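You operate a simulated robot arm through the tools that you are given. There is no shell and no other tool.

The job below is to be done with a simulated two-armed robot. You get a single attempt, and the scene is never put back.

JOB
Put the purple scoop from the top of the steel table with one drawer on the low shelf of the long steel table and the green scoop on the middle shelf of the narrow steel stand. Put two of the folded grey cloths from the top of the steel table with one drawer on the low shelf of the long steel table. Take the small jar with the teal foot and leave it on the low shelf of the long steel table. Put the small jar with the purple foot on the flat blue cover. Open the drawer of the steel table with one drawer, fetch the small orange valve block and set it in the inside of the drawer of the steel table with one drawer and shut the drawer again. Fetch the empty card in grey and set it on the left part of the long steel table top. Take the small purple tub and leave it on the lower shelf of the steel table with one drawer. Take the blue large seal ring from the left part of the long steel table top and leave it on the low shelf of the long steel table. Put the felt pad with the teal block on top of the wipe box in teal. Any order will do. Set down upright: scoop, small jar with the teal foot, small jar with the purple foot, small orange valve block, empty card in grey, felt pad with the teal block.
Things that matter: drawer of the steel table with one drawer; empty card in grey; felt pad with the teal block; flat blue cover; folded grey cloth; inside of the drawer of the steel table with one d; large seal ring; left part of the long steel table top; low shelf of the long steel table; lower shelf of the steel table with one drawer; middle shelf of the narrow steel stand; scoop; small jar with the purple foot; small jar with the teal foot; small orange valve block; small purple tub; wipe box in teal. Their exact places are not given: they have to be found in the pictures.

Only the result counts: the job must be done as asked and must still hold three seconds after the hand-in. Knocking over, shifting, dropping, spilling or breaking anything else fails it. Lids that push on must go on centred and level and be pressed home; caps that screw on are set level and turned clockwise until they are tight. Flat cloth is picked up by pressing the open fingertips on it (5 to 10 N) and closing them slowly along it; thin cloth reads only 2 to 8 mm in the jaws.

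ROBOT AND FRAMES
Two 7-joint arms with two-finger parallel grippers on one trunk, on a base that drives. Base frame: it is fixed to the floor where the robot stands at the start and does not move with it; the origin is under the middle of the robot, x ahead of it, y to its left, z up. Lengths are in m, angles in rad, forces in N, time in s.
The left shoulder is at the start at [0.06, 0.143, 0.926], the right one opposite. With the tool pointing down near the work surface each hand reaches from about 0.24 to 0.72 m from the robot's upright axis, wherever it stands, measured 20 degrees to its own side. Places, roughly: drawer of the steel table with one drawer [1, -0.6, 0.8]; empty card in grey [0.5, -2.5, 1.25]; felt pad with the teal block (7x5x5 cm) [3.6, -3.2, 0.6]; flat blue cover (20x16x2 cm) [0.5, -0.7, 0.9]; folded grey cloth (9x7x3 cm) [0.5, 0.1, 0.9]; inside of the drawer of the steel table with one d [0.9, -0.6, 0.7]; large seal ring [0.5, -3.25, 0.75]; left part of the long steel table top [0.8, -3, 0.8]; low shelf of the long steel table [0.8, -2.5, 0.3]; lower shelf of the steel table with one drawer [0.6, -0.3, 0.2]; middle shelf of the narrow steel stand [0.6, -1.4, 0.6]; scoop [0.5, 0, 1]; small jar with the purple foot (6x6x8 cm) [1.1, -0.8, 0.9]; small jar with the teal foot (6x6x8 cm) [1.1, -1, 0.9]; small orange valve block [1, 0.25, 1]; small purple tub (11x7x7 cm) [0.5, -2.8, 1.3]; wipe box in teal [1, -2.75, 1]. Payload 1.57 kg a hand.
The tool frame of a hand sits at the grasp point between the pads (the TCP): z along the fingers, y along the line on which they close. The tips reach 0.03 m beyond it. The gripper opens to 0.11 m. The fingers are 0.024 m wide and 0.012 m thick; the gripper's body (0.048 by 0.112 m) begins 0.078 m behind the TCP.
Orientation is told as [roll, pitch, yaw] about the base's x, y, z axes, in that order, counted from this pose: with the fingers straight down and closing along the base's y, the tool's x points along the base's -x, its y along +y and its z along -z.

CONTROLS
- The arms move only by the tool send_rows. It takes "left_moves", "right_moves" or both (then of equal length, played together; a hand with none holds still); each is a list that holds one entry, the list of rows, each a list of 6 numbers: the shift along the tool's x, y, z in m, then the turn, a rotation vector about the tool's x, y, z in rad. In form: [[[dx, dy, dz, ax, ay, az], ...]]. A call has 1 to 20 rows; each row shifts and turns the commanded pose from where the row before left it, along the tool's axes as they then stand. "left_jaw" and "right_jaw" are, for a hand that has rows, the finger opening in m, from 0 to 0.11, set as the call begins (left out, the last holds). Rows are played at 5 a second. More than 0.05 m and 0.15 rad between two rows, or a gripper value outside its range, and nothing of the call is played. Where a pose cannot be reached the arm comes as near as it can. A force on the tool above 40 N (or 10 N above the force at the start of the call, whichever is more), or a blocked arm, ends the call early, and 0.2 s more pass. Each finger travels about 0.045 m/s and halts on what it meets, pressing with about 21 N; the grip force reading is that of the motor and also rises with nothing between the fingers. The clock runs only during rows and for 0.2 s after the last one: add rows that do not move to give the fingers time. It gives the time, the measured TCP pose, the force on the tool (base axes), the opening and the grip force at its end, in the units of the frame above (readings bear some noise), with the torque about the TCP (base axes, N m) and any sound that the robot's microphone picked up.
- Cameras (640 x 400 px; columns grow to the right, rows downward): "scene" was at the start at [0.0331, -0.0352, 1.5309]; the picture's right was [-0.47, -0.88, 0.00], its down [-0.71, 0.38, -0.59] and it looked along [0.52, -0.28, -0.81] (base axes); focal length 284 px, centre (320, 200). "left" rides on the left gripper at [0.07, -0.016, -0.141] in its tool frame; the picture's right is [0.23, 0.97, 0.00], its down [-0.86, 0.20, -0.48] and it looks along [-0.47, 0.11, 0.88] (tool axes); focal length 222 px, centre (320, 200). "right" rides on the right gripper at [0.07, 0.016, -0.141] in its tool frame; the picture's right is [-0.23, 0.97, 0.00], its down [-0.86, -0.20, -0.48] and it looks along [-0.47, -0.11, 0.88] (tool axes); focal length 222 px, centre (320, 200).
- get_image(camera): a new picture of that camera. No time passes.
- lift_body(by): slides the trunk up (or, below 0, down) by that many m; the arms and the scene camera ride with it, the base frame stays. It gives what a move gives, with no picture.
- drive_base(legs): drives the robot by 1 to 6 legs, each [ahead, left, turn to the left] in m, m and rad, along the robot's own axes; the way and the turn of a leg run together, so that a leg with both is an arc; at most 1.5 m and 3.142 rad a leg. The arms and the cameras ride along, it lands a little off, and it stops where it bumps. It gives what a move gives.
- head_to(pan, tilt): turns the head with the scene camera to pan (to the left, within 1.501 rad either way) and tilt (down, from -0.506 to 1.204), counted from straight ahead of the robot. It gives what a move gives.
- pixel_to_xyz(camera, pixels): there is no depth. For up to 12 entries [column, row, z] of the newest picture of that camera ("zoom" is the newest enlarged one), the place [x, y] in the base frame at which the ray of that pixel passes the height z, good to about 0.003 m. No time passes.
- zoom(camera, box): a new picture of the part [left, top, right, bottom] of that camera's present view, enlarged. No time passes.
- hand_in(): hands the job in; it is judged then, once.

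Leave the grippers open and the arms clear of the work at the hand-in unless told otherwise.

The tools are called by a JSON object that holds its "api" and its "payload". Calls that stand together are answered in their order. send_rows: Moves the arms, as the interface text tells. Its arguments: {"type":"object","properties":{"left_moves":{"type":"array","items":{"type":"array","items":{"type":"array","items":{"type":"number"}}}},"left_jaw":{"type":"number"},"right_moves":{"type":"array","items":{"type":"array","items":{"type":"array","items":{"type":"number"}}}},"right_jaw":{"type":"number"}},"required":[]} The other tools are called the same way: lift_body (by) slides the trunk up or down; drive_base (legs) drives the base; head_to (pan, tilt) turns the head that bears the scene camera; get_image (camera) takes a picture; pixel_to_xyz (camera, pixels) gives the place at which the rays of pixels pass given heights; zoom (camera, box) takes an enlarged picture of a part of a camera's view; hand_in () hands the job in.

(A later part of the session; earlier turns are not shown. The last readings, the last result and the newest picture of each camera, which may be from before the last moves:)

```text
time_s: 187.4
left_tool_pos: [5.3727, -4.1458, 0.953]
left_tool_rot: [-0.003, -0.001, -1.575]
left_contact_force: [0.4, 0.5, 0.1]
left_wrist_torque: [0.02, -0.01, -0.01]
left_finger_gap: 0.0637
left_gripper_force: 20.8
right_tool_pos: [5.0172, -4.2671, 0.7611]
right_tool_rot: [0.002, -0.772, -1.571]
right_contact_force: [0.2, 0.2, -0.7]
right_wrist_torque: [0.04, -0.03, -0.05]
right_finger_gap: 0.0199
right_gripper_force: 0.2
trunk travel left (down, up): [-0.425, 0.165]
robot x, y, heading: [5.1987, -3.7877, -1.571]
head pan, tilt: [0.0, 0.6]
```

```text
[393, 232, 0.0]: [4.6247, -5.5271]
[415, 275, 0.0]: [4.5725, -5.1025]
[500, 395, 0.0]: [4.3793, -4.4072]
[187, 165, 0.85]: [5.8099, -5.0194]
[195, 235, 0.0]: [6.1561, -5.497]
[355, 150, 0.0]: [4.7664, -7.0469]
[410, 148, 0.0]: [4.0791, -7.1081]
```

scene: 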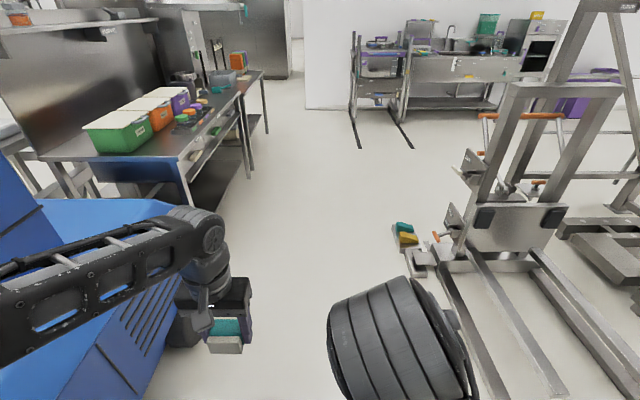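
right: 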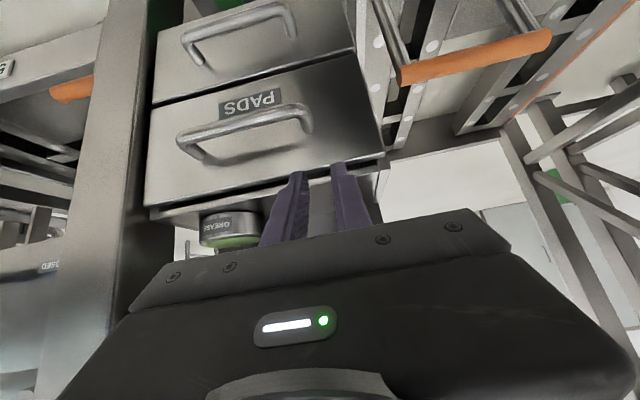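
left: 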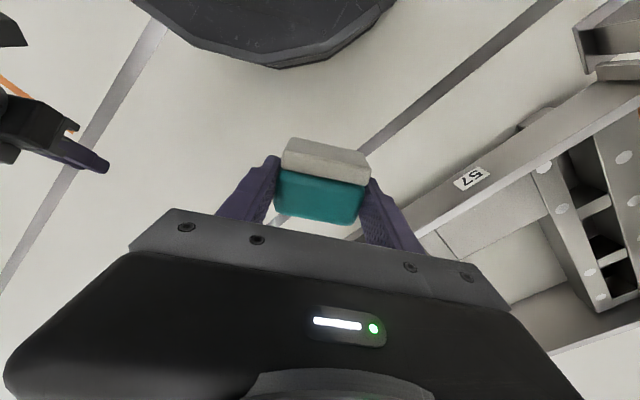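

Lane is clear (x 4.62–5.8); a cart's legs end at y≈−7.05, so I run along y≈−6.45. Drive down and turn to face −x, then go ahead.

{"api": "drive_base", "payload": {"legs": [[1.35, 0, 0], [1.32, 0, 0], [0, 0, -1.571]]}}

{"api": "get_image", "payload": {"camera": "scene"}}

```text
time_s: 204.2
left_tool_pos: [4.8159, -6.6335, 0.9539]
left_tool_rot: [-0.002, -0.001, 3.12]
left_contact_force: [0.9, -0.1, -1.2]
left_wrist_torque: [0.0, 0.01, -0.01]
left_finger_gap: 0.0635
left_gripper_force: 20.8
right_tool_pos: [4.6996, -6.2758, 0.7613]
right_tool_rot: [0.003, -0.772, 3.126]
right_contact_force: [0.1, 0.0, -0.1]
right_wrist_torque: [-0.01, 0.01, 0.02]
right_finger_gap: 0.02
right_gripper_force: 0.0
trunk travel left (down, up): [-0.425, 0.165]
robot x, y, heading: [5.179, -6.4633, 3.126]
head pan, tilt: [0.0, 0.6]
```

```text
taken
```

scene: 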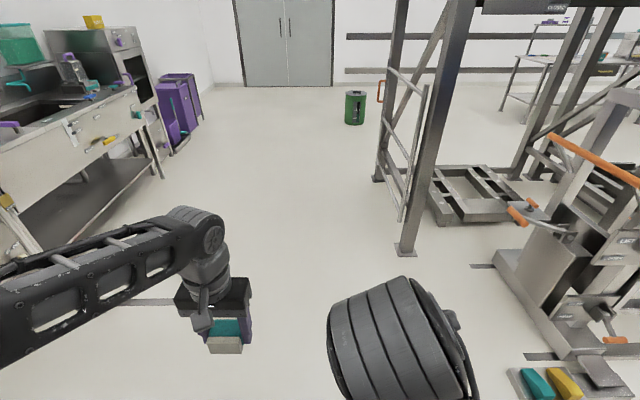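

The way ahead is clear. Go ahead 3.4 m to x≈1.8, turn right to face +y, then advance 2.3 m up the aisle behind the long table.

{"api": "drive_base", "payload": {"legs": [[1.15, 0, 0], [1.15, 0, 0], [1.1, 0, 0], [0, 0, -1.56], [1.2, 0, 0]]}}

{"api": "head_to", "payload": {"pan": 0.4, "tilt": 0.6}}

{"api": "get_image", "payload": {"camera": "scene"}}

```text
time_s: 230.4
left_tool_pos: [1.4331, -5.0059, 0.9527]
left_tool_rot: [0.0, 0.001, 1.651]
left_contact_force: [1.0, -0.1, -0.6]
left_wrist_torque: [-0.01, -0.01, -0.01]
left_finger_gap: 0.0638
left_gripper_force: 21.3
right_tool_pos: [1.7781, -4.8559, 0.7609]
right_tool_rot: [0.003, -0.772, 1.658]
right_contact_force: [0.3, 0.2, 0.2]
right_wrist_torque: [-0.01, 0.02, -0.02]
right_finger_gap: 0.02
right_gripper_force: 0.1
trunk travel left (down, up): [-0.425, 0.165]
robot x, y, heading: [1.6362, -5.3488, 1.658]
head pan, tilt: [0.0, 0.6]
```

```text
time_s: 231.3
left_tool_pos: [1.4342, -5.0067, 0.9521]
left_tool_rot: [-0.002, -0.001, 1.652]
left_contact_force: [-0.2, 0.3, -1.1]
left_wrist_torque: [0.02, 0.0, 0.0]
left_finger_gap: 0.0637
left_gripper_force: 20.6
right_tool_pos: [1.7777, -4.857, 0.7619]
right_tool_rot: [0.0, -0.771, 1.657]
right_contact_force: [0.1, -0.6, 0.2]
right_wrist_torque: [0.02, 0.02, 0.01]
right_finger_gap: 0.02
right_gripper_force: 0.1
trunk travel left (down, up): [-0.425, 0.165]
robot x, y, heading: [1.6409, -5.3521, 1.656]
head pan, tilt: [0.4, 0.6]
```

```text
taken
```

scene: 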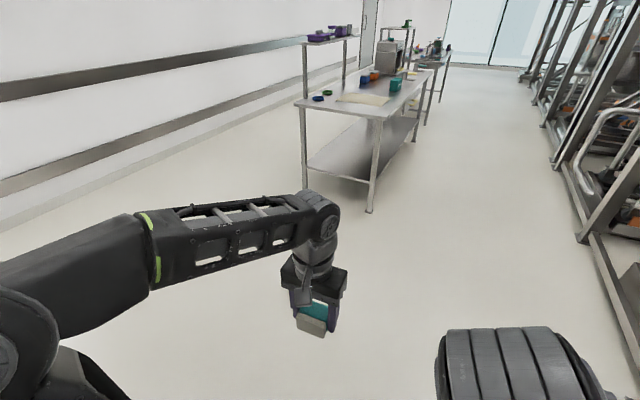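

Correct the heading by −0.085 and move up the aisle at x≈1.85 to y≈−2.85.

{"api": "drive_base", "payload": {"legs": [[0, 0, -0.085], [1.2, -0.2, 0], [1.3, 0, 0]]}}

{"api": "head_to", "payload": {"pan": 1.0, "tilt": 0.7}}

{"api": "get_image", "payload": {"camera": "scene"}}

```text
time_s: 244.0
left_tool_pos: [1.6809, -2.516, 0.9521]
left_tool_rot: [-0.003, -0.001, 1.554]
left_contact_force: [-0.2, 0.0, -1.5]
left_wrist_torque: [-0.02, -0.01, 0.0]
left_finger_gap: 0.0636
left_gripper_force: 21.0
right_tool_pos: [2.039, -2.3996, 0.7621]
right_tool_rot: [0.002, -0.772, 1.559]
right_contact_force: [0.1, -0.2, 0.3]
right_wrist_torque: [0.02, -0.03, 0.0]
right_finger_gap: 0.0201
right_gripper_force: 0.0
trunk travel left (down, up): [-0.425, 0.165]
robot x, y, heading: [1.8526, -2.8757, 1.557]
head pan, tilt: [0.4, 0.6]
```

```text
time_s: 245.0
left_tool_pos: [1.6821, -2.5157, 0.9533]
left_tool_rot: [-0.002, -0.002, 1.556]
left_contact_force: [-0.3, 0.9, -0.3]
left_wrist_torque: [-0.02, 0.03, 0.0]
left_finger_gap: 0.0635
left_gripper_force: 21.4
right_tool_pos: [2.0391, -2.3991, 0.7614]
right_tool_rot: [0.002, -0.772, 1.559]
right_contact_force: [0.2, -0.4, 0.4]
right_wrist_torque: [-0.02, 0.0, 0.01]
right_finger_gap: 0.02
right_gripper_force: 0.0
trunk travel left (down, up): [-0.425, 0.165]
robot x, y, heading: [1.854, -2.8767, 1.558]
head pan, tilt: [1.0, 0.7]
```

```text
taken
```

scene: 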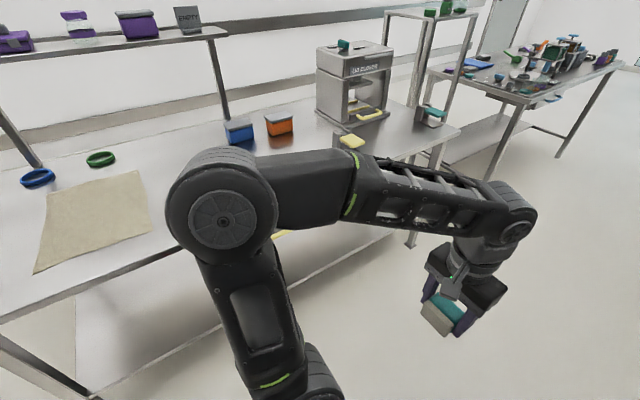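

Turn left 90° to face the long table from behind.

{"api": "drive_base", "payload": {"legs": [[0, 0, 1.584]]}}

{"api": "head_to", "payload": {"pan": -0.15, "tilt": 0.8}}

{"api": "get_image", "payload": {"camera": "scene"}}

```text
time_s: 249.2
left_tool_pos: [1.4956, -3.0562, 0.9535]
left_tool_rot: [-0.003, -0.001, -3.135]
left_contact_force: [-0.8, -0.1, -1.2]
left_wrist_torque: [-0.01, -0.02, 0.01]
left_finger_gap: 0.0637
left_gripper_force: 21.4
right_tool_pos: [1.37, -2.7027, 0.7608]
right_tool_rot: [0.002, -0.771, -3.131]
right_contact_force: [0.3, 0.1, 0.6]
right_wrist_torque: [0.01, -0.02, 0.01]
right_finger_gap: 0.02
right_gripper_force: 0.1
trunk travel left (down, up): [-0.425, 0.165]
robot x, y, heading: [1.853, -2.8748, -3.131]
head pan, tilt: [1.0, 0.7]
```

```text
time_s: 250.6
left_tool_pos: [1.4952, -3.0564, 0.9532]
left_tool_rot: [-0.001, -0.002, -3.136]
left_contact_force: [0.7, 0.0, -0.8]
left_wrist_torque: [0.01, 0.05, 0.0]
left_finger_gap: 0.0636
left_gripper_force: 21.0
right_tool_pos: [1.3707, -2.7017, 0.7622]
right_tool_rot: [0.001, -0.771, -3.131]
right_contact_force: [0.2, 0.1, -0.4]
right_wrist_torque: [0.0, 0.02, -0.02]
right_finger_gap: 0.0199
right_gripper_force: 0.0
trunk travel left (down, up): [-0.425, 0.165]
robot x, y, heading: [1.8552, -2.8778, -3.135]
head pan, tilt: [-0.15, 0.799]
```

```text
taken
```

scene: 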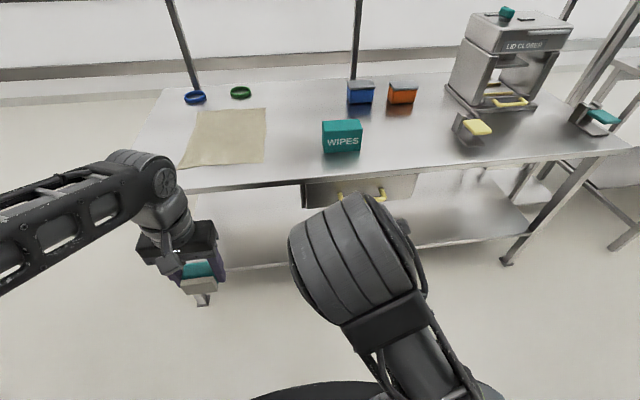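

The wipe box "WIPES" is at (342,135). Zoom and get its geometry.

{"api": "zoom", "payload": {"camera": "scene", "box": [295, 95, 391, 155]}}

{"api": "pixel_to_xyz", "payload": {"camera": "scene", "pixels": [[324, 153, 0.8], [361, 149, 0.8], [324, 153, 0.75], [361, 149, 0.75], [322, 127, 0.9], [361, 122, 0.9], [185, 193, 0.8], [632, 150, 0.8], [200, 305, 0.0]]}}

{"api": "get_image", "payload": {"camera": "right"}}

```text
6.67 times, centred on (343, 125) of scene
```

zoom: 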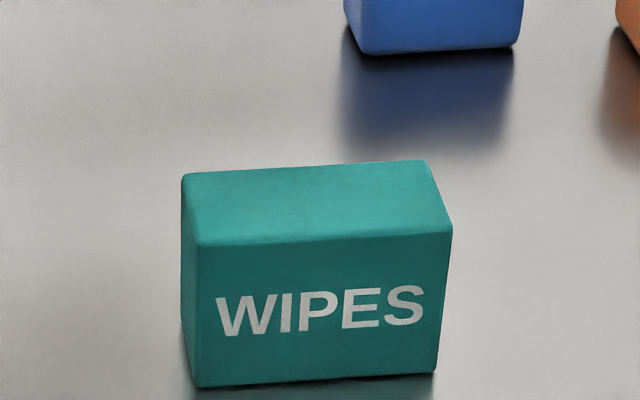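

```text
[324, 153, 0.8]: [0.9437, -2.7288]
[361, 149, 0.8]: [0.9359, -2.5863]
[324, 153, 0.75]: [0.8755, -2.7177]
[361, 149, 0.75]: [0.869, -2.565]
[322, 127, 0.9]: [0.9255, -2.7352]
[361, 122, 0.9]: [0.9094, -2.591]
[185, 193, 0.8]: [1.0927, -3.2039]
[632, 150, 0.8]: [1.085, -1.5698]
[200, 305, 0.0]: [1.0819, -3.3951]
```

```text
taken
```

right: 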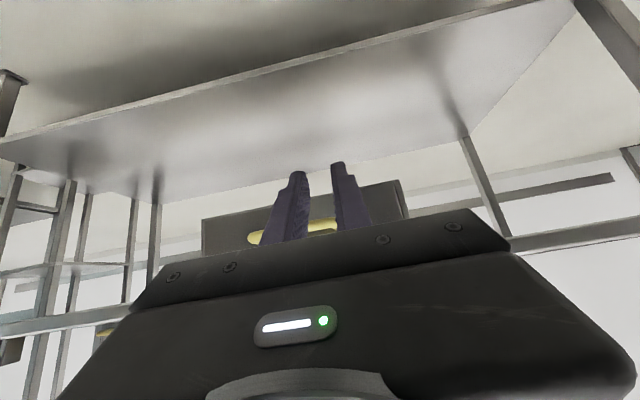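

I triangulate the table height using the blue ring (195,97) now versus the earlier front view.

{"api": "pixel_to_xyz", "payload": {"camera": "scene", "pixels": [[195, 98, 0.75], [195, 98, 0.8], [195, 98, 0.85], [195, 98, 0.9], [240, 93, 0.8], [240, 93, 0.85], [240, 93, 0.9]]}}

{"api": "get_image", "payload": {"camera": "left"}}

```text
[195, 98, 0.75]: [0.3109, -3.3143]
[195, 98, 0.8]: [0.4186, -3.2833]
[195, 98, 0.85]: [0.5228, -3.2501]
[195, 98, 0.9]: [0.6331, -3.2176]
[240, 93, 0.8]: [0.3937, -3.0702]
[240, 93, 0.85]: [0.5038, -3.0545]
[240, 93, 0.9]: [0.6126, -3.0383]
```

```text
taken
```

left: 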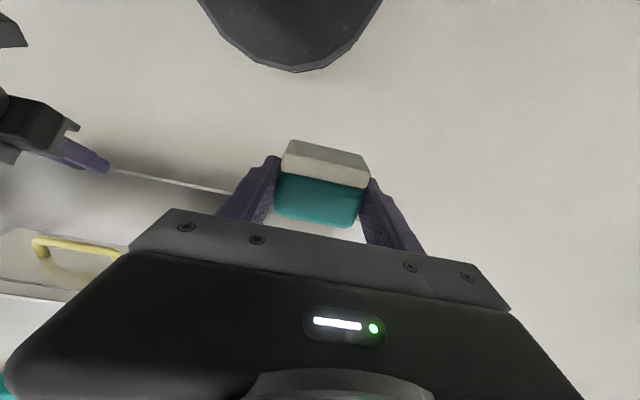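

Table top is at z≈0.84. Now the wipe box top edges.

{"api": "pixel_to_xyz", "payload": {"camera": "scene", "pixels": [[325, 131.7, 0.92], [325, 131.7, 0.94], [362.5, 129.2, 0.92], [362.5, 129.2, 0.94], [322.4, 121.2, 0.92], [322.4, 121.2, 0.94], [358.7, 119, 0.92], [358.7, 119, 0.94], [324.7, 152.7, 0.84], [360.3, 150.8, 0.84]]}}

```text
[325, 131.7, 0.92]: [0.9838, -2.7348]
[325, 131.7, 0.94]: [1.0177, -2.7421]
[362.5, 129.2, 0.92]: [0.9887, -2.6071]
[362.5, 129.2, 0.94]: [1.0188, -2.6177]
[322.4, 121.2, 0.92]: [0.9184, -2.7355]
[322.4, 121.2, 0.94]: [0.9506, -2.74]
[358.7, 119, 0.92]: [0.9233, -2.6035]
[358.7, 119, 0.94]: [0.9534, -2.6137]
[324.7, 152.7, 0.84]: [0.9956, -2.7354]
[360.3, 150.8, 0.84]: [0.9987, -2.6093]
```

Wipe box top: z≈0.927, x 0.93–0.996, y −2.737…−2.61, centre (0.963, −2.673). I retreat the right hand along its axis, raise the trunk 0.1, and shift the robot right 0.395 and ahead 0.2.

{"api": "send_rows", "payload": {"right_moves": [[[0, 0, -0.035, 0, 0, 0], [0, 0, -0.035, 0, 0, 0], [0, 0, -0.035, 0, 0, 0], [0, 0, -0.035, 0, 0, 0], [0, 0, 0, 0, 0, 0]]]}}

{"api": "lift_body", "payload": {"by": 0.1}}

{"api": "drive_base", "payload": {"legs": [[0, -0.395, 0], [0.2, 0, -0.01]]}}

{"api": "get_image", "payload": {"camera": "scene"}}

```text
time_s: 251.8
left_tool_pos: [1.4959, -3.0557, 0.9532]
left_tool_rot: [-0.001, -0.002, -3.135]
left_contact_force: [0.0, 0.0, -0.4]
left_wrist_torque: [-0.01, -0.03, 0.04]
left_finger_gap: 0.0637
left_gripper_force: 20.9
right_tool_pos: [1.3796, -2.7119, 0.8719]
right_tool_rot: [0.003, -0.768, -3.13]
right_contact_force: [-0.5, -0.1, 0.2]
right_wrist_torque: [0.02, 0.04, -0.01]
right_finger_gap: 0.0202
right_gripper_force: 0.1
right hand out of reach, approached as far as the arm can: row 1, 2, 3, 4
trunk travel left (down, up): [-0.425, 0.165]
robot x, y, heading: [1.8563, -2.879, -3.126]
head pan, tilt: [-0.15, 0.799]
```

```text
time_s: 253.1
left_tool_pos: [1.495, -3.0556, 1.0534]
left_tool_rot: [-0.001, -0.002, -3.135]
left_contact_force: [0.2, 0.2, -0.7]
left_wrist_torque: [-0.02, 0.02, -0.01]
left_finger_gap: 0.0636
left_gripper_force: 21.3
right_tool_pos: [1.3789, -2.7109, 0.9727]
right_tool_rot: [0.002, -0.768, -3.132]
right_contact_force: [0.1, 0.8, 0.2]
right_wrist_torque: [0.03, 0.0, -0.01]
right_finger_gap: 0.02
right_gripper_force: 0.0
trunk travel left (down, up): [-0.525, 0.065]
robot x, y, heading: [1.8556, -2.879, -3.133]
head pan, tilt: [-0.15, 0.799]
```

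```text
time_s: 256.8
left_tool_pos: [1.2918, -2.659, 1.0522]
left_tool_rot: [-0.002, 0.0, 3.138]
left_contact_force: [-0.6, -0.2, -1.2]
left_wrist_torque: [0.02, -0.04, 0.02]
left_finger_gap: 0.0634
left_gripper_force: 21.0
right_tool_pos: [1.178, -2.3134, 0.9705]
right_tool_rot: [0.0, -0.765, -3.141]
right_contact_force: [-0.3, -0.4, -0.1]
right_wrist_torque: [-0.01, -0.01, 0.01]
right_finger_gap: 0.02
right_gripper_force: 0.2
trunk travel left (down, up): [-0.525, 0.065]
robot x, y, heading: [1.654, -2.4871, 3.139]
head pan, tilt: [-0.15, 0.799]
```

```text
taken
```

scene: 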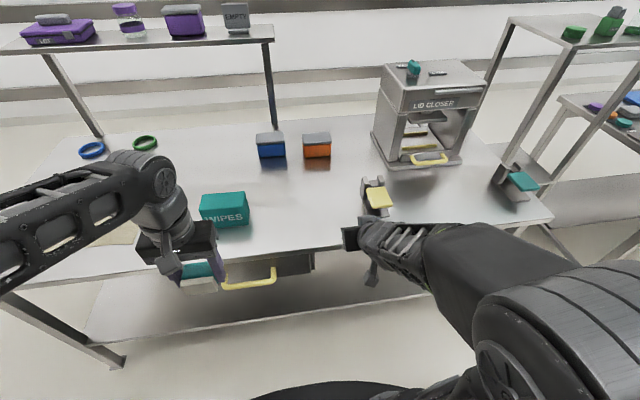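

The grey card reads "EMPTY". Now pitch the left hand forward 90° while advancing to above the wipe box (TCP ≈ (0.978, −2.673, 1.10)).

{"api": "send_rows", "payload": {"left_moves": [[[-0.0262, 0.0012, -0.004, 0, -0.131, 0], [-0.0265, 0.0012, -0.0005, 0, -0.131, 0], [-0.0263, 0.0012, 0.0029, 0, -0.131, 0], [-0.0257, 0.0012, 0.0063, 0, -0.131, 0], [-0.0247, 0.0012, 0.0096, 0, -0.131, 0], [-0.0232, 0.0012, 0.0128, 0, -0.131, 0], [-0.0213, 0.0012, 0.0157, 0, -0.131, 0], [-0.0191, 0.0012, 0.0184, 0, -0.131, 0], [-0.0166, 0.0012, 0.0207, 0, -0.131, 0], [-0.0137, 0.0012, 0.0227, 0, -0.131, 0], [-0.0107, 0.0012, 0.0243, 0, -0.131, 0], [-0.0074, 0.0012, 0.0255, 0, -0.131, 0], [0, 0, 0, 0, 0, 0]]]}}

{"api": "get_image", "payload": {"camera": "scene"}}

{"api": "get_image", "payload": {"camera": "left"}}

```text
time_s: 259.6
left_tool_pos: [1.0099, -2.6649, 1.0849]
left_tool_rot: [0.07, -1.391, 3.053]
left_contact_force: [0.3, 1.2, -1.5]
left_wrist_torque: [0.01, -0.01, -0.02]
left_finger_gap: 0.0634
left_gripper_force: 20.9
left hand out of reach, approached as far as the arm can: row 11, 12
right_tool_pos: [1.18, -2.3136, 0.9721]
right_tool_rot: [0.001, -0.768, -3.142]
right_contact_force: [0.0, -0.1, -0.1]
right_wrist_torque: [0.02, -0.02, -0.02]
right_finger_gap: 0.0201
right_gripper_force: 0.2
trunk travel left (down, up): [-0.525, 0.065]
robot x, y, heading: [1.6504, -2.4866, 3.139]
head pan, tilt: [-0.15, 0.799]
```

```text
taken
```

scene: 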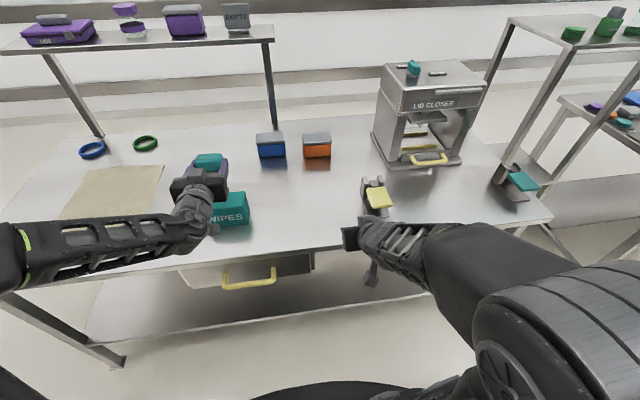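

```text
taken
```

left: 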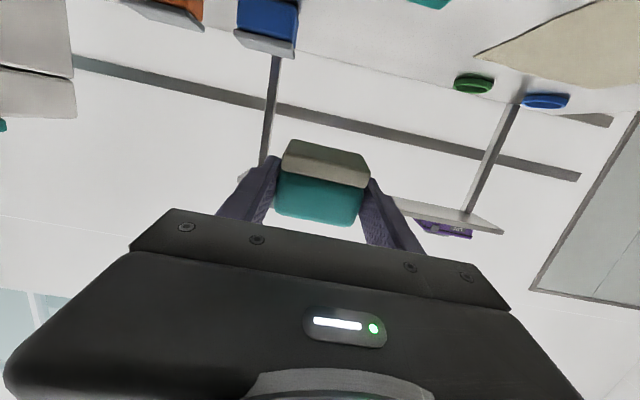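

Reached pitch −1.39, slightly short of reach. I raise the right hand a little for clearance over the yellow pad thing and drive 0.05 m closer.

{"api": "send_rows", "payload": {"right_moves": [[[-0.025, 0, -0.025, 0, 0, 0], [-0.025, 0, -0.025, 0, 0, 0], [-0.02, 0, -0.02, 0, 0, 0], [0, 0, 0, 0, 0, 0]]]}}

{"api": "drive_base", "payload": {"legs": [[0.05, 0, 0]]}}

{"api": "get_image", "payload": {"camera": "scene"}}

```text
time_s: 260.6
left_tool_pos: [1.0101, -2.6631, 1.0845]
left_tool_rot: [0.072, -1.391, 3.051]
left_contact_force: [0.2, -0.8, -0.7]
left_wrist_torque: [0.01, -0.06, 0.01]
left_finger_gap: 0.0636
left_gripper_force: 20.7
right_tool_pos: [1.1745, -2.3113, 1.0699]
right_tool_rot: [0.0, -0.768, 3.143]
right_contact_force: [0.4, 0.8, 0.1]
right_wrist_torque: [0.03, 0.01, -0.01]
right_finger_gap: 0.0201
right_gripper_force: 0.0
trunk travel left (down, up): [-0.525, 0.065]
robot x, y, heading: [1.6515, -2.4807, 3.137]
head pan, tilt: [-0.15, 0.799]
```

```text
time_s: 261.5
left_tool_pos: [0.9594, -2.6638, 1.0839]
left_tool_rot: [0.069, -1.39, 3.051]
left_contact_force: [-0.1, -0.3, -1.9]
left_wrist_torque: [-0.02, 0.01, 0.0]
left_finger_gap: 0.0635
left_gripper_force: 20.7
right_tool_pos: [1.1246, -2.3121, 1.0692]
right_tool_rot: [0.001, -0.766, 3.142]
right_contact_force: [-1.1, -0.3, 0.0]
right_wrist_torque: [0.02, -0.01, 0.0]
right_finger_gap: 0.0201
right_gripper_force: 0.1
trunk travel left (down, up): [-0.525, 0.065]
robot x, y, heading: [1.5987, -2.4841, 3.141]
head pan, tilt: [-0.15, 0.799]
```

```text
taken
```

scene: 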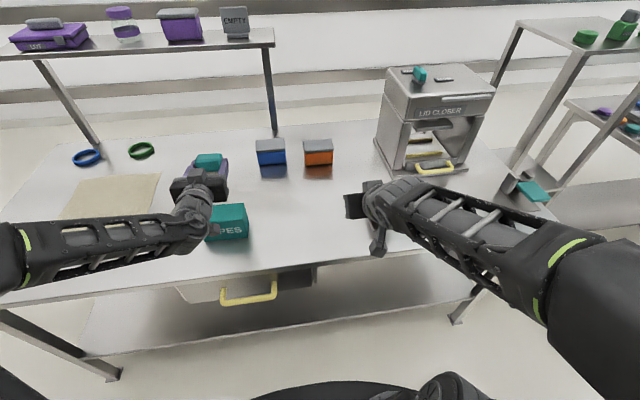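

Adjust: pitch the remaining 0.17 rad, shift back 18 mm and 9 mm toward −y.

{"api": "send_rows", "payload": {"left_moves": [[[0.0016, 0.0045, -0.009, 0, -0.085, 0], [0.0016, 0.0045, -0.009, 0, -0.085, 0], [0, 0, 0, 0, 0, 0]]]}}

{"api": "zoom", "payload": {"camera": "scene", "box": [150, 130, 310, 230]}}

{"api": "get_image", "payload": {"camera": "left"}}

```text
time_s: 262.3
left_tool_pos: [0.961, -2.6643, 1.085]
left_tool_rot: [0.073, -1.391, 3.05]
left_contact_force: [-0.2, -0.4, -1.4]
left_wrist_torque: [0.04, 0.01, 0.0]
left_finger_gap: 0.0637
left_gripper_force: 21.1
left hand out of reach, approached as far as the arm can: row 1, 2
right_tool_pos: [1.1258, -2.3109, 1.0706]
right_tool_rot: [0.0, -0.769, 3.14]
right_contact_force: [0.2, -0.3, 0.2]
right_wrist_torque: [0.0, 0.02, 0.0]
right_finger_gap: 0.0201
right_gripper_force: 0.0
trunk travel left (down, up): [-0.525, 0.065]
robot x, y, heading: [1.6006, -2.4842, 3.143]
head pan, tilt: [-0.15, 0.799]
```

```text
4.00 times, centred on (230, 180) of scene
```

zoom: 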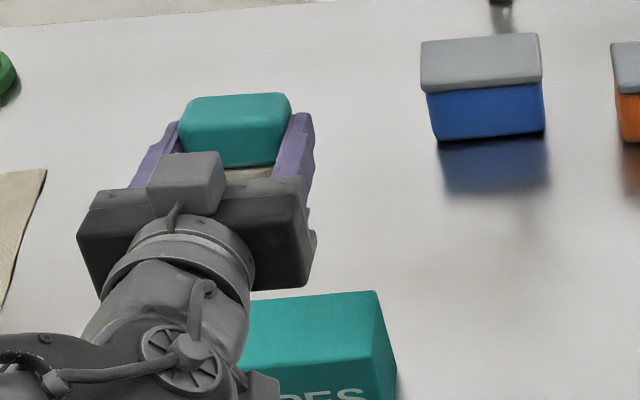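

```text
taken
```

left: 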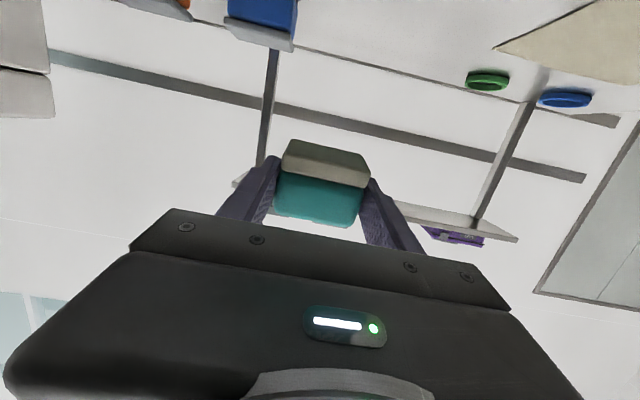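

The wrist is at its pitch limit in this arm posture. I raise the hand relative to the body 0.15 m first (this levels the forearm), then pitch more, then lower the trunk.

{"api": "send_rows", "payload": {"left_moves": [[[-0.0369, 0.002, -0.0067, 0, 0, 0], [-0.0369, 0.002, -0.0067, 0, 0, 0], [-0.0369, 0.002, -0.0067, 0, 0, 0], [-0.0369, 0.002, -0.0067, 0, 0, 0], [0, 0, 0, 0, -0.08, 0], [0, 0, 0, 0, -0.08, 0], [0, 0, 0, 0, 0, 0]]]}}

{"api": "get_image", "payload": {"camera": "scene"}}

```text
time_s: 263.9
left_tool_pos: [0.9605, -2.6706, 1.2349]
left_tool_rot: [0.57, -1.548, 2.552]
left_contact_force: [-0.5, -0.1, -1.5]
left_wrist_torque: [-0.02, -0.01, 0.01]
left_finger_gap: 0.0636
left_gripper_force: 21.1
right_tool_pos: [1.1259, -2.3114, 1.0701]
right_tool_rot: [0.003, -0.769, 3.142]
right_contact_force: [0.2, 0.2, -0.3]
right_wrist_torque: [-0.01, -0.06, -0.02]
right_finger_gap: 0.02
right_gripper_force: 0.0
trunk travel left (down, up): [-0.525, 0.065]
robot x, y, heading: [1.6057, -2.4892, 3.142]
head pan, tilt: [-0.15, 0.799]
```

```text
taken
```

scene: 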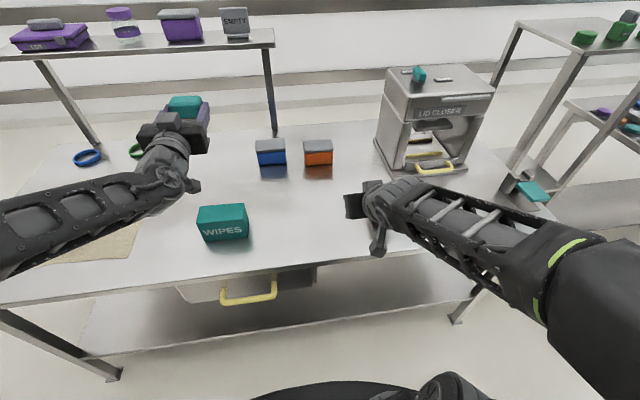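

Now pitch is −1.55. Raise the right hand 0.2 m as well, then lower the trunk 0.25 m so the pad hovers ~3 cm above the wipe box.

{"api": "send_rows", "payload": {"right_moves": [[[-0.028, 0, -0.0287, 0, 0, 0], [-0.028, 0, -0.0287, 0, 0, 0], [-0.028, 0, -0.0287, 0, 0, 0], [-0.028, 0, -0.0287, 0, 0, 0], [-0.028, 0, -0.0287, 0, 0, 0], [0, 0, 0, 0, 0, 0]]]}}

{"api": "send_rows", "payload": {"left_moves": [[[0, 0.002, -0.0085, 0, 0, 0], [0, 0, -0.0085, 0, 0, 0], [0, 0, 0, 0, 0, 0]]]}}

{"api": "lift_body", "payload": {"by": -0.24}}

{"api": "get_image", "payload": {"camera": "scene"}}

{"api": "zoom", "payload": {"camera": "scene", "box": [150, 100, 310, 200]}}

```text
time_s: 265.3
left_tool_pos: [0.9607, -2.6686, 1.2363]
left_tool_rot: [0.573, -1.548, 2.546]
left_contact_force: [0.1, 0.2, -0.1]
left_wrist_torque: [0.01, -0.02, 0.0]
left_finger_gap: 0.0637
left_gripper_force: 21.1
right_tool_pos: [1.1262, -2.3114, 1.2699]
right_tool_rot: [0.002, -0.768, 3.142]
right_contact_force: [-0.1, 0.1, 0.3]
right_wrist_torque: [-0.03, 0.01, 0.03]
right_finger_gap: 0.0203
right_gripper_force: 0.2
trunk travel left (down, up): [-0.525, 0.065]
robot x, y, heading: [1.6064, -2.4852, 3.14]
head pan, tilt: [-0.15, 0.799]
```

```text
time_s: 266.1
left_tool_pos: [0.9769, -2.6716, 1.2347]
left_tool_rot: [0.575, -1.549, 2.543]
left_contact_force: [0.3, -0.2, -0.6]
left_wrist_torque: [0.0, -0.02, 0.01]
left_finger_gap: 0.0634
left_gripper_force: 20.6
right_tool_pos: [1.1255, -2.3125, 1.2713]
right_tool_rot: [0.003, -0.769, 3.143]
right_contact_force: [-0.8, 0.0, 0.4]
right_wrist_torque: [0.02, -0.02, 0.05]
right_finger_gap: 0.0202
right_gripper_force: 0.1
trunk travel left (down, up): [-0.525, 0.065]
robot x, y, heading: [1.6054, -2.4828, 3.139]
head pan, tilt: [-0.15, 0.799]
```

```text
time_s: 268.6
left_tool_pos: [0.9782, -2.6713, 0.996]
left_tool_rot: [0.582, -1.547, 2.541]
left_contact_force: [1.2, 0.8, -1.1]
left_wrist_torque: [0.01, -0.06, 0.0]
left_finger_gap: 0.0635
left_gripper_force: 21.0
right_tool_pos: [1.1256, -2.3111, 1.0308]
right_tool_rot: [0.002, -0.767, 3.141]
right_contact_force: [-0.4, -0.4, -1.0]
right_wrist_torque: [0.0, 0.0, 0.01]
right_finger_gap: 0.0198
right_gripper_force: 0.0
trunk travel left (down, up): [-0.285, 0.305]
robot x, y, heading: [1.6013, -2.4835, 3.142]
head pan, tilt: [-0.15, 0.799]
```

```text
taken
```

scene: 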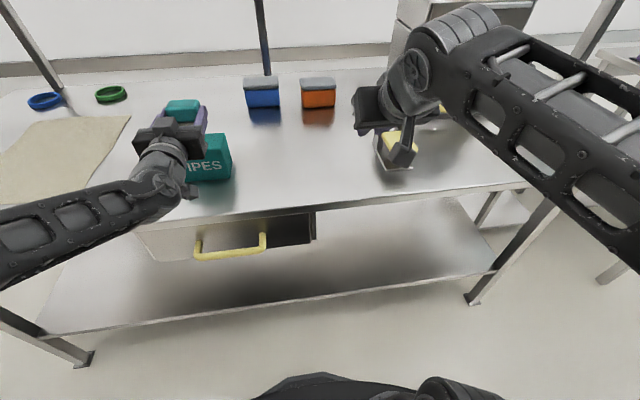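

```text
4.00 times, centred on (230, 150) of scene
```

zoom: 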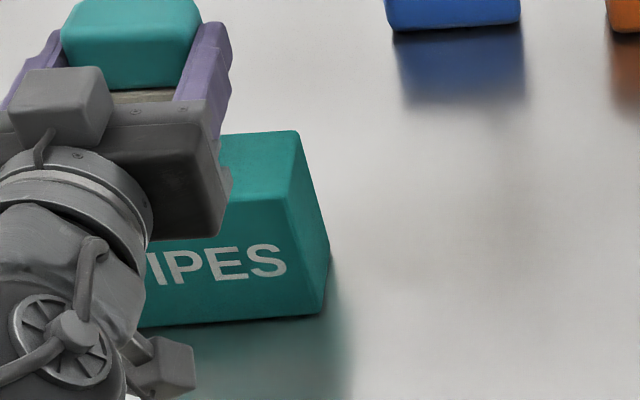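

Re-check the wipe box's right side corners with this closer view.

{"api": "pixel_to_xyz", "payload": {"camera": "scene", "pixels": [[231.5, 160.5, 0.927], [224.3, 133.3, 0.927], [231, 178.5, 0.84], [185, 181.5, 0.84], [199, 102, 0.985], [166, 101, 0.985]]}}

```text
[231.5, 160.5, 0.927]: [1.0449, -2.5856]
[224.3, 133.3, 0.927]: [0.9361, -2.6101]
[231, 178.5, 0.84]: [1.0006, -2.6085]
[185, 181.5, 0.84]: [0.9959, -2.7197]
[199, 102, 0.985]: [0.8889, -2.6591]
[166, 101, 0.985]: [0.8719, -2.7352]
```

Geometry agrees (box right-front edge at (1.00, −2.609)). Lower 35 mm, then in small steps until contact.

{"api": "send_rows", "payload": {"left_moves": [[[0.012, 0, 0, 0, 0, 0], [0.012, 0, 0, 0, 0, 0], [0.008, 0, 0, 0, 0, 0], [0, 0, 0, 0, 0, 0]]]}}

{"api": "get_image", "payload": {"camera": "left"}}

{"api": "zoom", "payload": {"camera": "scene", "box": [130, 90, 258, 170]}}

```text
time_s: 269.6
left_tool_pos: [0.9753, -2.6689, 0.9687]
left_tool_rot: [0.567, -1.548, 2.555]
left_contact_force: [0.3, -0.2, -1.5]
left_wrist_torque: [0.01, -0.02, -0.03]
left_finger_gap: 0.0634
left_gripper_force: 21.0
left hand out of reach, approached as far as the arm can: row 2
right_tool_pos: [1.1262, -2.3106, 1.03]
right_tool_rot: [0.001, -0.769, 3.142]
right_contact_force: [0.7, 0.0, -0.4]
right_wrist_torque: [0.02, 0.02, -0.01]
right_finger_gap: 0.02
right_gripper_force: 0.1
trunk travel left (down, up): [-0.285, 0.305]
robot x, y, heading: [1.5984, -2.4855, 3.141]
head pan, tilt: [-0.15, 0.799]
```

```text
taken
```

left: 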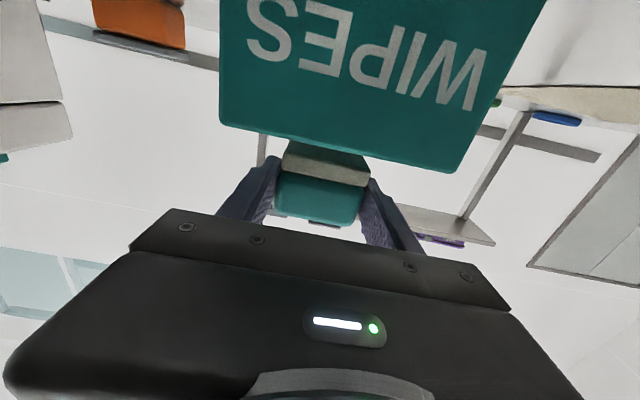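

```text
5.00 times, centred on (194, 130) of scene
```

zoom: 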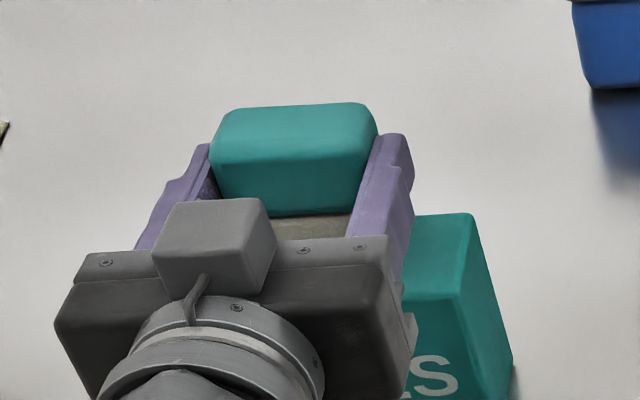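

The left camera shows the pad just over the box's top edge, within its width. Shift 4 mm toward the robot and lower in 4 mm steps.

{"api": "send_rows", "payload": {"left_moves": [[[0.003, 0, -0.004, 0, 0, 0], [0.004, 0, 0, 0, 0, 0], [0.003, 0, 0, 0, 0, 0], [0, 0, 0, 0, 0, 0]]]}}

{"api": "get_image", "payload": {"camera": "left"}}

```text
time_s: 270.6
left_tool_pos: [0.9818, -2.6698, 0.9581]
left_tool_rot: [0.575, -1.548, 2.547]
left_contact_force: [-0.1, -0.5, -1.0]
left_wrist_torque: [0.0, -0.02, -0.07]
left_finger_gap: 0.0638
left_gripper_force: 21.0
right_tool_pos: [1.1253, -2.3119, 1.031]
right_tool_rot: [0.002, -0.768, 3.142]
right_contact_force: [-0.1, -0.3, 0.3]
right_wrist_torque: [0.03, 0.01, 0.01]
right_finger_gap: 0.0201
right_gripper_force: 0.0
trunk travel left (down, up): [-0.285, 0.305]
robot x, y, heading: [1.6038, -2.4857, 3.14]
head pan, tilt: [-0.15, 0.799]
```

```text
taken
```

left: 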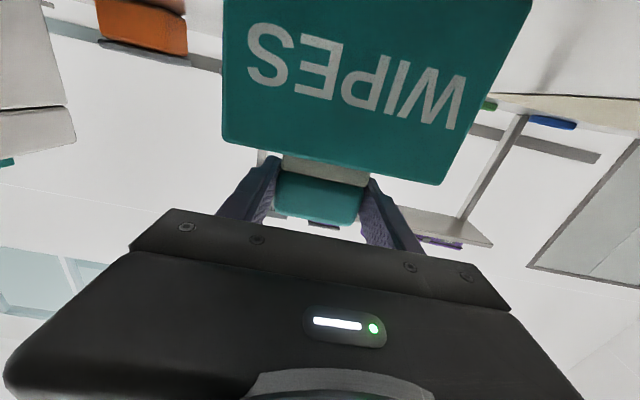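

Very close. Step down 2 mm at a time, watching the force.

{"api": "send_rows", "payload": {"left_moves": [[[0.002, 0, 0, 0, 0, 0], [0.002, 0, 0, 0, 0, 0], [0, 0, 0, 0, 0, 0]]]}}

{"api": "send_rows", "payload": {"left_moves": [[[0.002, 0, 0, 0, 0, 0], [0.001, 0, 0, 0, 0, 0], [0, 0, 0, 0, 0, 0]]]}}

{"api": "get_image", "payload": {"camera": "left"}}

```text
time_s: 271.4
left_tool_pos: [0.9812, -2.6712, 0.9569]
left_tool_rot: [0.725, -1.552, 2.396]
left_contact_force: [-2.5, -0.7, 10.6]
left_wrist_torque: [0.32, 0.47, 0.09]
left_finger_gap: 0.0635
left_gripper_force: 20.8
right_tool_pos: [1.1261, -2.311, 1.0302]
right_tool_rot: [0.002, -0.768, 3.142]
right_contact_force: [-0.1, 0.0, 0.1]
right_wrist_torque: [0.0, 0.0, -0.01]
right_finger_gap: 0.0201
right_gripper_force: 0.0
trunk travel left (down, up): [-0.285, 0.305]
robot x, y, heading: [1.6064, -2.485, 3.138]
head pan, tilt: [-0.15, 0.799]
```

```text
time_s: 272.2
left_tool_pos: [0.9821, -2.6711, 0.954]
left_tool_rot: [0.666, -1.55, 2.457]
left_contact_force: [0.3, -3.9, 16.4]
left_wrist_torque: [0.28, 0.14, 0.03]
left_finger_gap: 0.0638
left_gripper_force: 21.3
right_tool_pos: [1.1267, -2.3105, 1.03]
right_tool_rot: [0.002, -0.77, 3.141]
right_contact_force: [-0.4, -0.5, -0.6]
right_wrist_torque: [-0.02, 0.04, 0.02]
right_finger_gap: 0.0201
right_gripper_force: 0.1
trunk travel left (down, up): [-0.285, 0.305]
robot x, y, heading: [1.6012, -2.4821, 3.141]
head pan, tilt: [-0.15, 0.799]
```

```text
taken
```

left: 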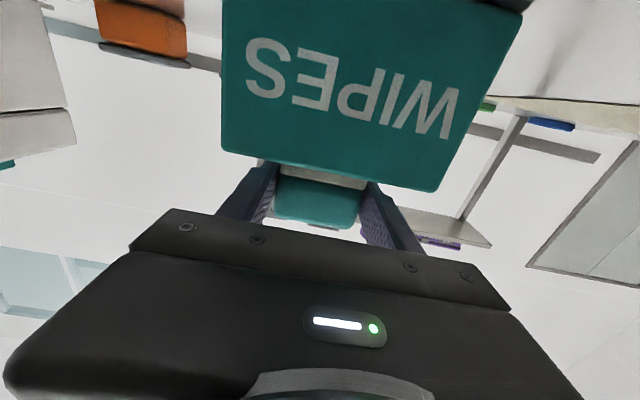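

Contact at 10–16 N. Relieve 2 mm and open the jaw to 0.085.

{"api": "send_rows", "payload": {"left_moves": [[[-0.002, 0, 0, 0, 0, 0], [0, 0, 0, 0, 0, 0]]]}}

{"api": "send_rows", "payload": {"left_moves": [[[0, 0, 0, 0, 0, 0], [0, 0, 0, 0, 0, 0], [0, 0, 0, 0, 0, 0], [0, 0, 0, 0, 0, 0]]], "left_jaw": 0.09}}

{"api": "get_image", "payload": {"camera": "left"}}

{"api": "zoom", "payload": {"camera": "scene", "box": [130, 90, 258, 170]}}

```text
time_s: 272.8
left_tool_pos: [0.9823, -2.6701, 0.9529]
left_tool_rot: [0.542, -1.546, 2.58]
left_contact_force: [2.8, -3.6, 9.1]
left_wrist_torque: [0.18, 0.09, 0.01]
left_finger_gap: 0.0638
left_gripper_force: 20.8
right_tool_pos: [1.1268, -2.313, 1.0306]
right_tool_rot: [0.002, -0.771, 3.141]
right_contact_force: [-0.2, 0.4, 0.5]
right_wrist_torque: [0.02, 0.01, -0.01]
right_finger_gap: 0.0198
right_gripper_force: 0.1
trunk travel left (down, up): [-0.285, 0.305]
robot x, y, heading: [1.6027, -2.4844, 3.139]
head pan, tilt: [-0.15, 0.799]
```

```text
time_s: 273.8
left_tool_pos: [0.9823, -2.6692, 0.9546]
left_tool_rot: [0.582, -1.546, 2.541]
left_contact_force: [-0.1, 0.8, 0.4]
left_wrist_torque: [0.03, 0.0, 0.0]
left_finger_gap: 0.0902
left_gripper_force: 0.0
right_tool_pos: [1.1266, -2.3122, 1.0305]
right_tool_rot: [0.003, -0.767, 3.141]
right_contact_force: [-0.4, 0.3, -0.1]
right_wrist_torque: [-0.01, 0.01, 0.0]
right_finger_gap: 0.02
right_gripper_force: 0.0
trunk travel left (down, up): [-0.285, 0.305]
robot x, y, heading: [1.6041, -2.485, 3.141]
head pan, tilt: [-0.15, 0.799]
```

```text
taken
```

left: 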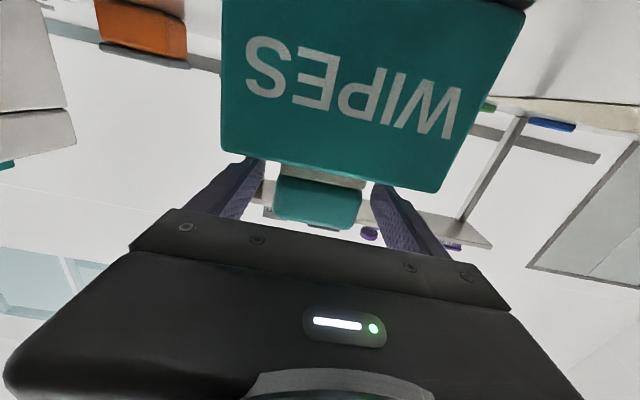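

```text
5.00 times, centred on (194, 130) of scene
```

zoom: 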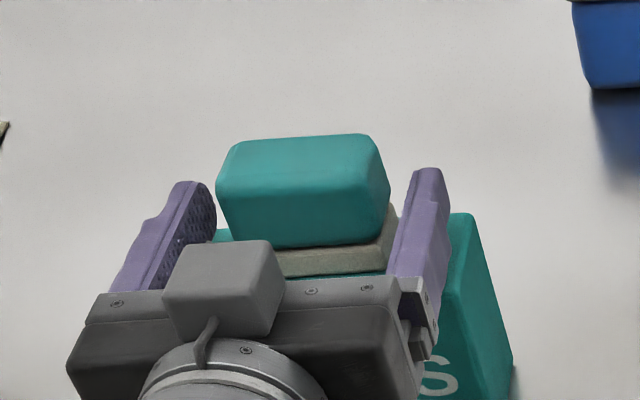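

The pad sits upright on the box. Withdraw straight back.

{"api": "send_rows", "payload": {"left_moves": [[[-0.001, 0, -0.02, 0, 0, 0], [-0.001, 0, -0.03, 0, 0, 0], [-0.005, 0, -0.035, 0, 0, 0], [-0.01, 0, -0.035, 0, 0, 0], [-0.02, 0, -0.03, 0, 0, 0], [-0.03, 0, 0, 0, 0, 0], [-0.03, 0, 0, 0, 0, 0], [0, 0, 0, 0, 0, 0]]]}}

{"api": "get_image", "payload": {"camera": "scene"}}

{"api": "zoom", "payload": {"camera": "scene", "box": [130, 90, 258, 170]}}

```text
time_s: 275.6
left_tool_pos: [1.1129, -2.6706, 1.0678]
left_tool_rot: [0.576, -1.548, 2.546]
left_contact_force: [0.0, -0.4, -0.2]
left_wrist_torque: [0.04, -0.02, -0.01]
left_finger_gap: 0.0896
left_gripper_force: 0.2
left hand out of reach, approached as far as the arm can: row 4, 5
right_tool_pos: [1.1254, -2.3127, 1.0299]
right_tool_rot: [0.001, -0.769, 3.143]
right_contact_force: [-0.4, 0.4, 0.1]
right_wrist_torque: [0.02, -0.02, -0.02]
right_finger_gap: 0.02
right_gripper_force: 0.1
trunk travel left (down, up): [-0.285, 0.305]
robot x, y, heading: [1.6027, -2.4878, 3.137]
head pan, tilt: [-0.15, 0.799]
```

```text
taken
```

scene: 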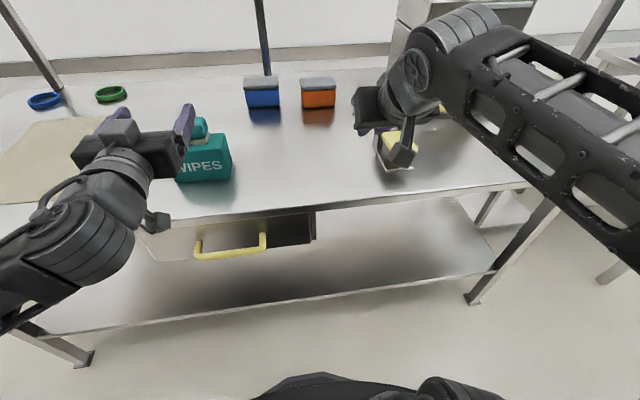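

```text
5.00 times, centred on (194, 130) of scene
```

zoom: 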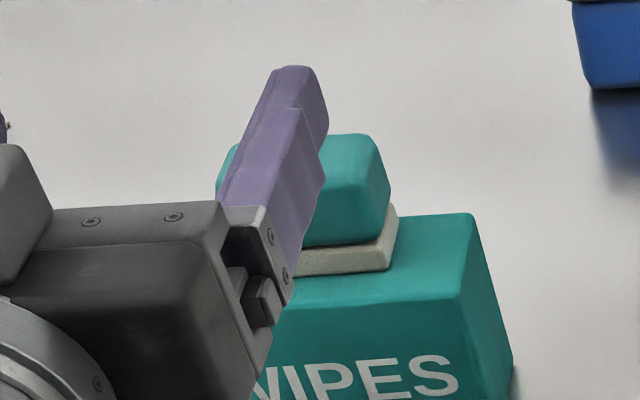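

Pad done. Back away 0.3 m, restore the left hand to the 45° travel pose, raise the trunk.

{"api": "drive_base", "payload": {"legs": [[-0.3, 0, 0]]}}

{"api": "send_rows", "payload": {"left_moves": [[[0, 0, 0, 0, 0.127, 0], [0, 0, 0, 0, 0.127, 0], [0, 0, 0, 0, 0.127, 0], [0, 0, 0, 0, 0.127, 0], [0, 0, 0, 0, 0.127, 0], [0, 0, 0, 0, 0.127, 0], [0, 0, 0, 0, 0, 0]]], "left_jaw": 0.11}}

{"api": "lift_body", "payload": {"by": 0.24}}

{"api": "get_image", "payload": {"camera": "scene"}}

```text
time_s: 277.6
left_tool_pos: [1.4101, -2.6689, 1.0681]
left_tool_rot: [0.582, -1.547, 2.533]
left_contact_force: [-0.2, -0.4, 0.5]
left_wrist_torque: [0.02, 0.03, 0.02]
left_finger_gap: 0.0899
left_gripper_force: 0.3
right_tool_pos: [1.425, -2.311, 1.0304]
right_tool_rot: [0.002, -0.769, 3.136]
right_contact_force: [-0.4, 0.6, 0.0]
right_wrist_torque: [0.01, 0.01, -0.01]
right_finger_gap: 0.0201
right_gripper_force: 0.0
trunk travel left (down, up): [-0.285, 0.305]
robot x, y, heading: [1.9016, -2.4873, 3.131]
head pan, tilt: [-0.15, 0.799]
```

```text
time_s: 279.2
left_tool_pos: [1.4088, -2.6684, 1.0682]
left_tool_rot: [0.017, -0.787, 3.104]
left_contact_force: [0.0, -0.4, 0.3]
left_wrist_torque: [-0.02, 0.02, 0.01]
left_finger_gap: 0.1102
left_gripper_force: 0.1
right_tool_pos: [1.4245, -2.3108, 1.0307]
right_tool_rot: [0.002, -0.766, 3.135]
right_contact_force: [0.0, -0.2, 0.3]
right_wrist_torque: [-0.02, -0.01, 0.0]
right_finger_gap: 0.02
right_gripper_force: 0.0
trunk travel left (down, up): [-0.285, 0.305]
robot x, y, heading: [1.8989, -2.4853, 3.132]
head pan, tilt: [-0.15, 0.799]
```

```text
time_s: 281.8
left_tool_pos: [1.4096, -2.67, 1.3088]
left_tool_rot: [0.017, -0.789, 3.104]
left_contact_force: [-0.7, 0.5, 0.2]
left_wrist_torque: [-0.01, -0.01, -0.01]
left_finger_gap: 0.11
left_gripper_force: 0.2
right_tool_pos: [1.4268, -2.3103, 1.2706]
right_tool_rot: [0.001, -0.768, 3.137]
right_contact_force: [0.6, 0.1, 0.5]
right_wrist_torque: [0.01, 0.02, 0.0]
right_finger_gap: 0.0199
right_gripper_force: 0.0
trunk travel left (down, up): [-0.525, 0.065]
robot x, y, heading: [1.9021, -2.4824, 3.135]
head pan, tilt: [-0.15, 0.799]
```

```text
taken
```

scene: 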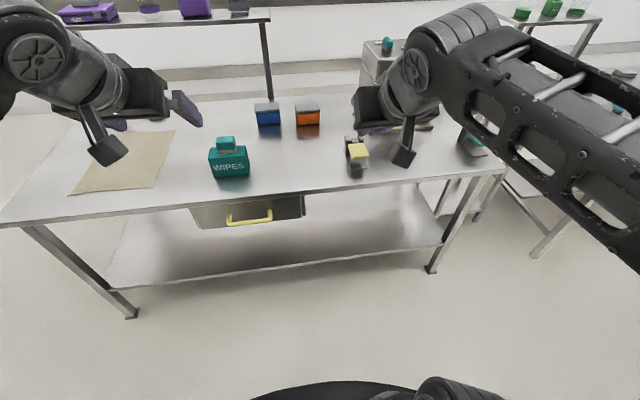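

The pad stands on the wipe box. Now go to the back of the drawer table: drive right (toward +y) about 1.9 m.

{"api": "drive_base", "payload": {"legs": [[0, -0.95, 0.01], [0, -0.95, 0]]}}

{"api": "head_to", "payload": {"pan": 0.0, "tilt": 0.75}}

{"api": "get_image", "payload": {"camera": "scene"}}

```text
time_s: 291.3
left_tool_pos: [1.3911, -0.7706, 1.3085]
left_tool_rot: [0.018, -0.789, 3.125]
left_contact_force: [0.0, 0.2, -0.5]
left_wrist_torque: [0.0, 0.01, 0.01]
left_finger_gap: 0.1102
left_gripper_force: 0.2
right_tool_pos: [1.3978, -0.4131, 1.2707]
right_tool_rot: [0.0, -0.768, -3.124]
right_contact_force: [-1.0, -0.4, 0.1]
right_wrist_torque: [-0.05, 0.02, 0.0]
right_finger_gap: 0.0197
right_gripper_force: 0.1
trunk travel left (down, up): [-0.525, 0.065]
robot x, y, heading: [1.875, -0.5749, -3.125]
head pan, tilt: [-0.15, 0.799]
```

```text
time_s: 292.0
left_tool_pos: [1.3921, -0.771, 1.3083]
left_tool_rot: [0.017, -0.789, 3.128]
left_contact_force: [0.1, 0.0, 0.3]
left_wrist_torque: [-0.02, 0.01, -0.01]
left_finger_gap: 0.11
left_gripper_force: 0.2
right_tool_pos: [1.3982, -0.4127, 1.2707]
right_tool_rot: [0.001, -0.767, -3.124]
right_contact_force: [0.6, 0.4, 0.3]
right_wrist_torque: [0.01, 0.0, -0.01]
right_finger_gap: 0.0201
right_gripper_force: 0.1
trunk travel left (down, up): [-0.525, 0.065]
robot x, y, heading: [1.8782, -0.5783, -3.126]
head pan, tilt: [0.0, 0.75]
```

```text
taken
```

scene: 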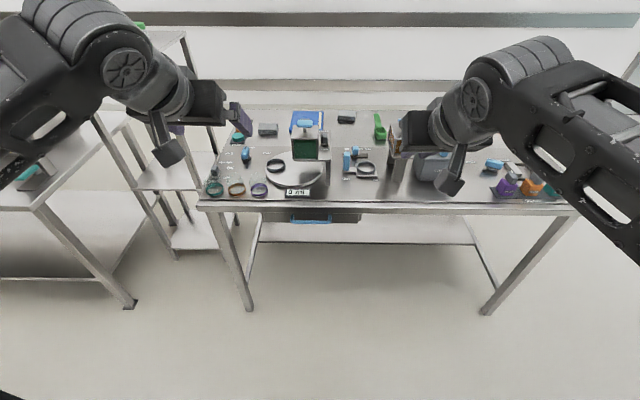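

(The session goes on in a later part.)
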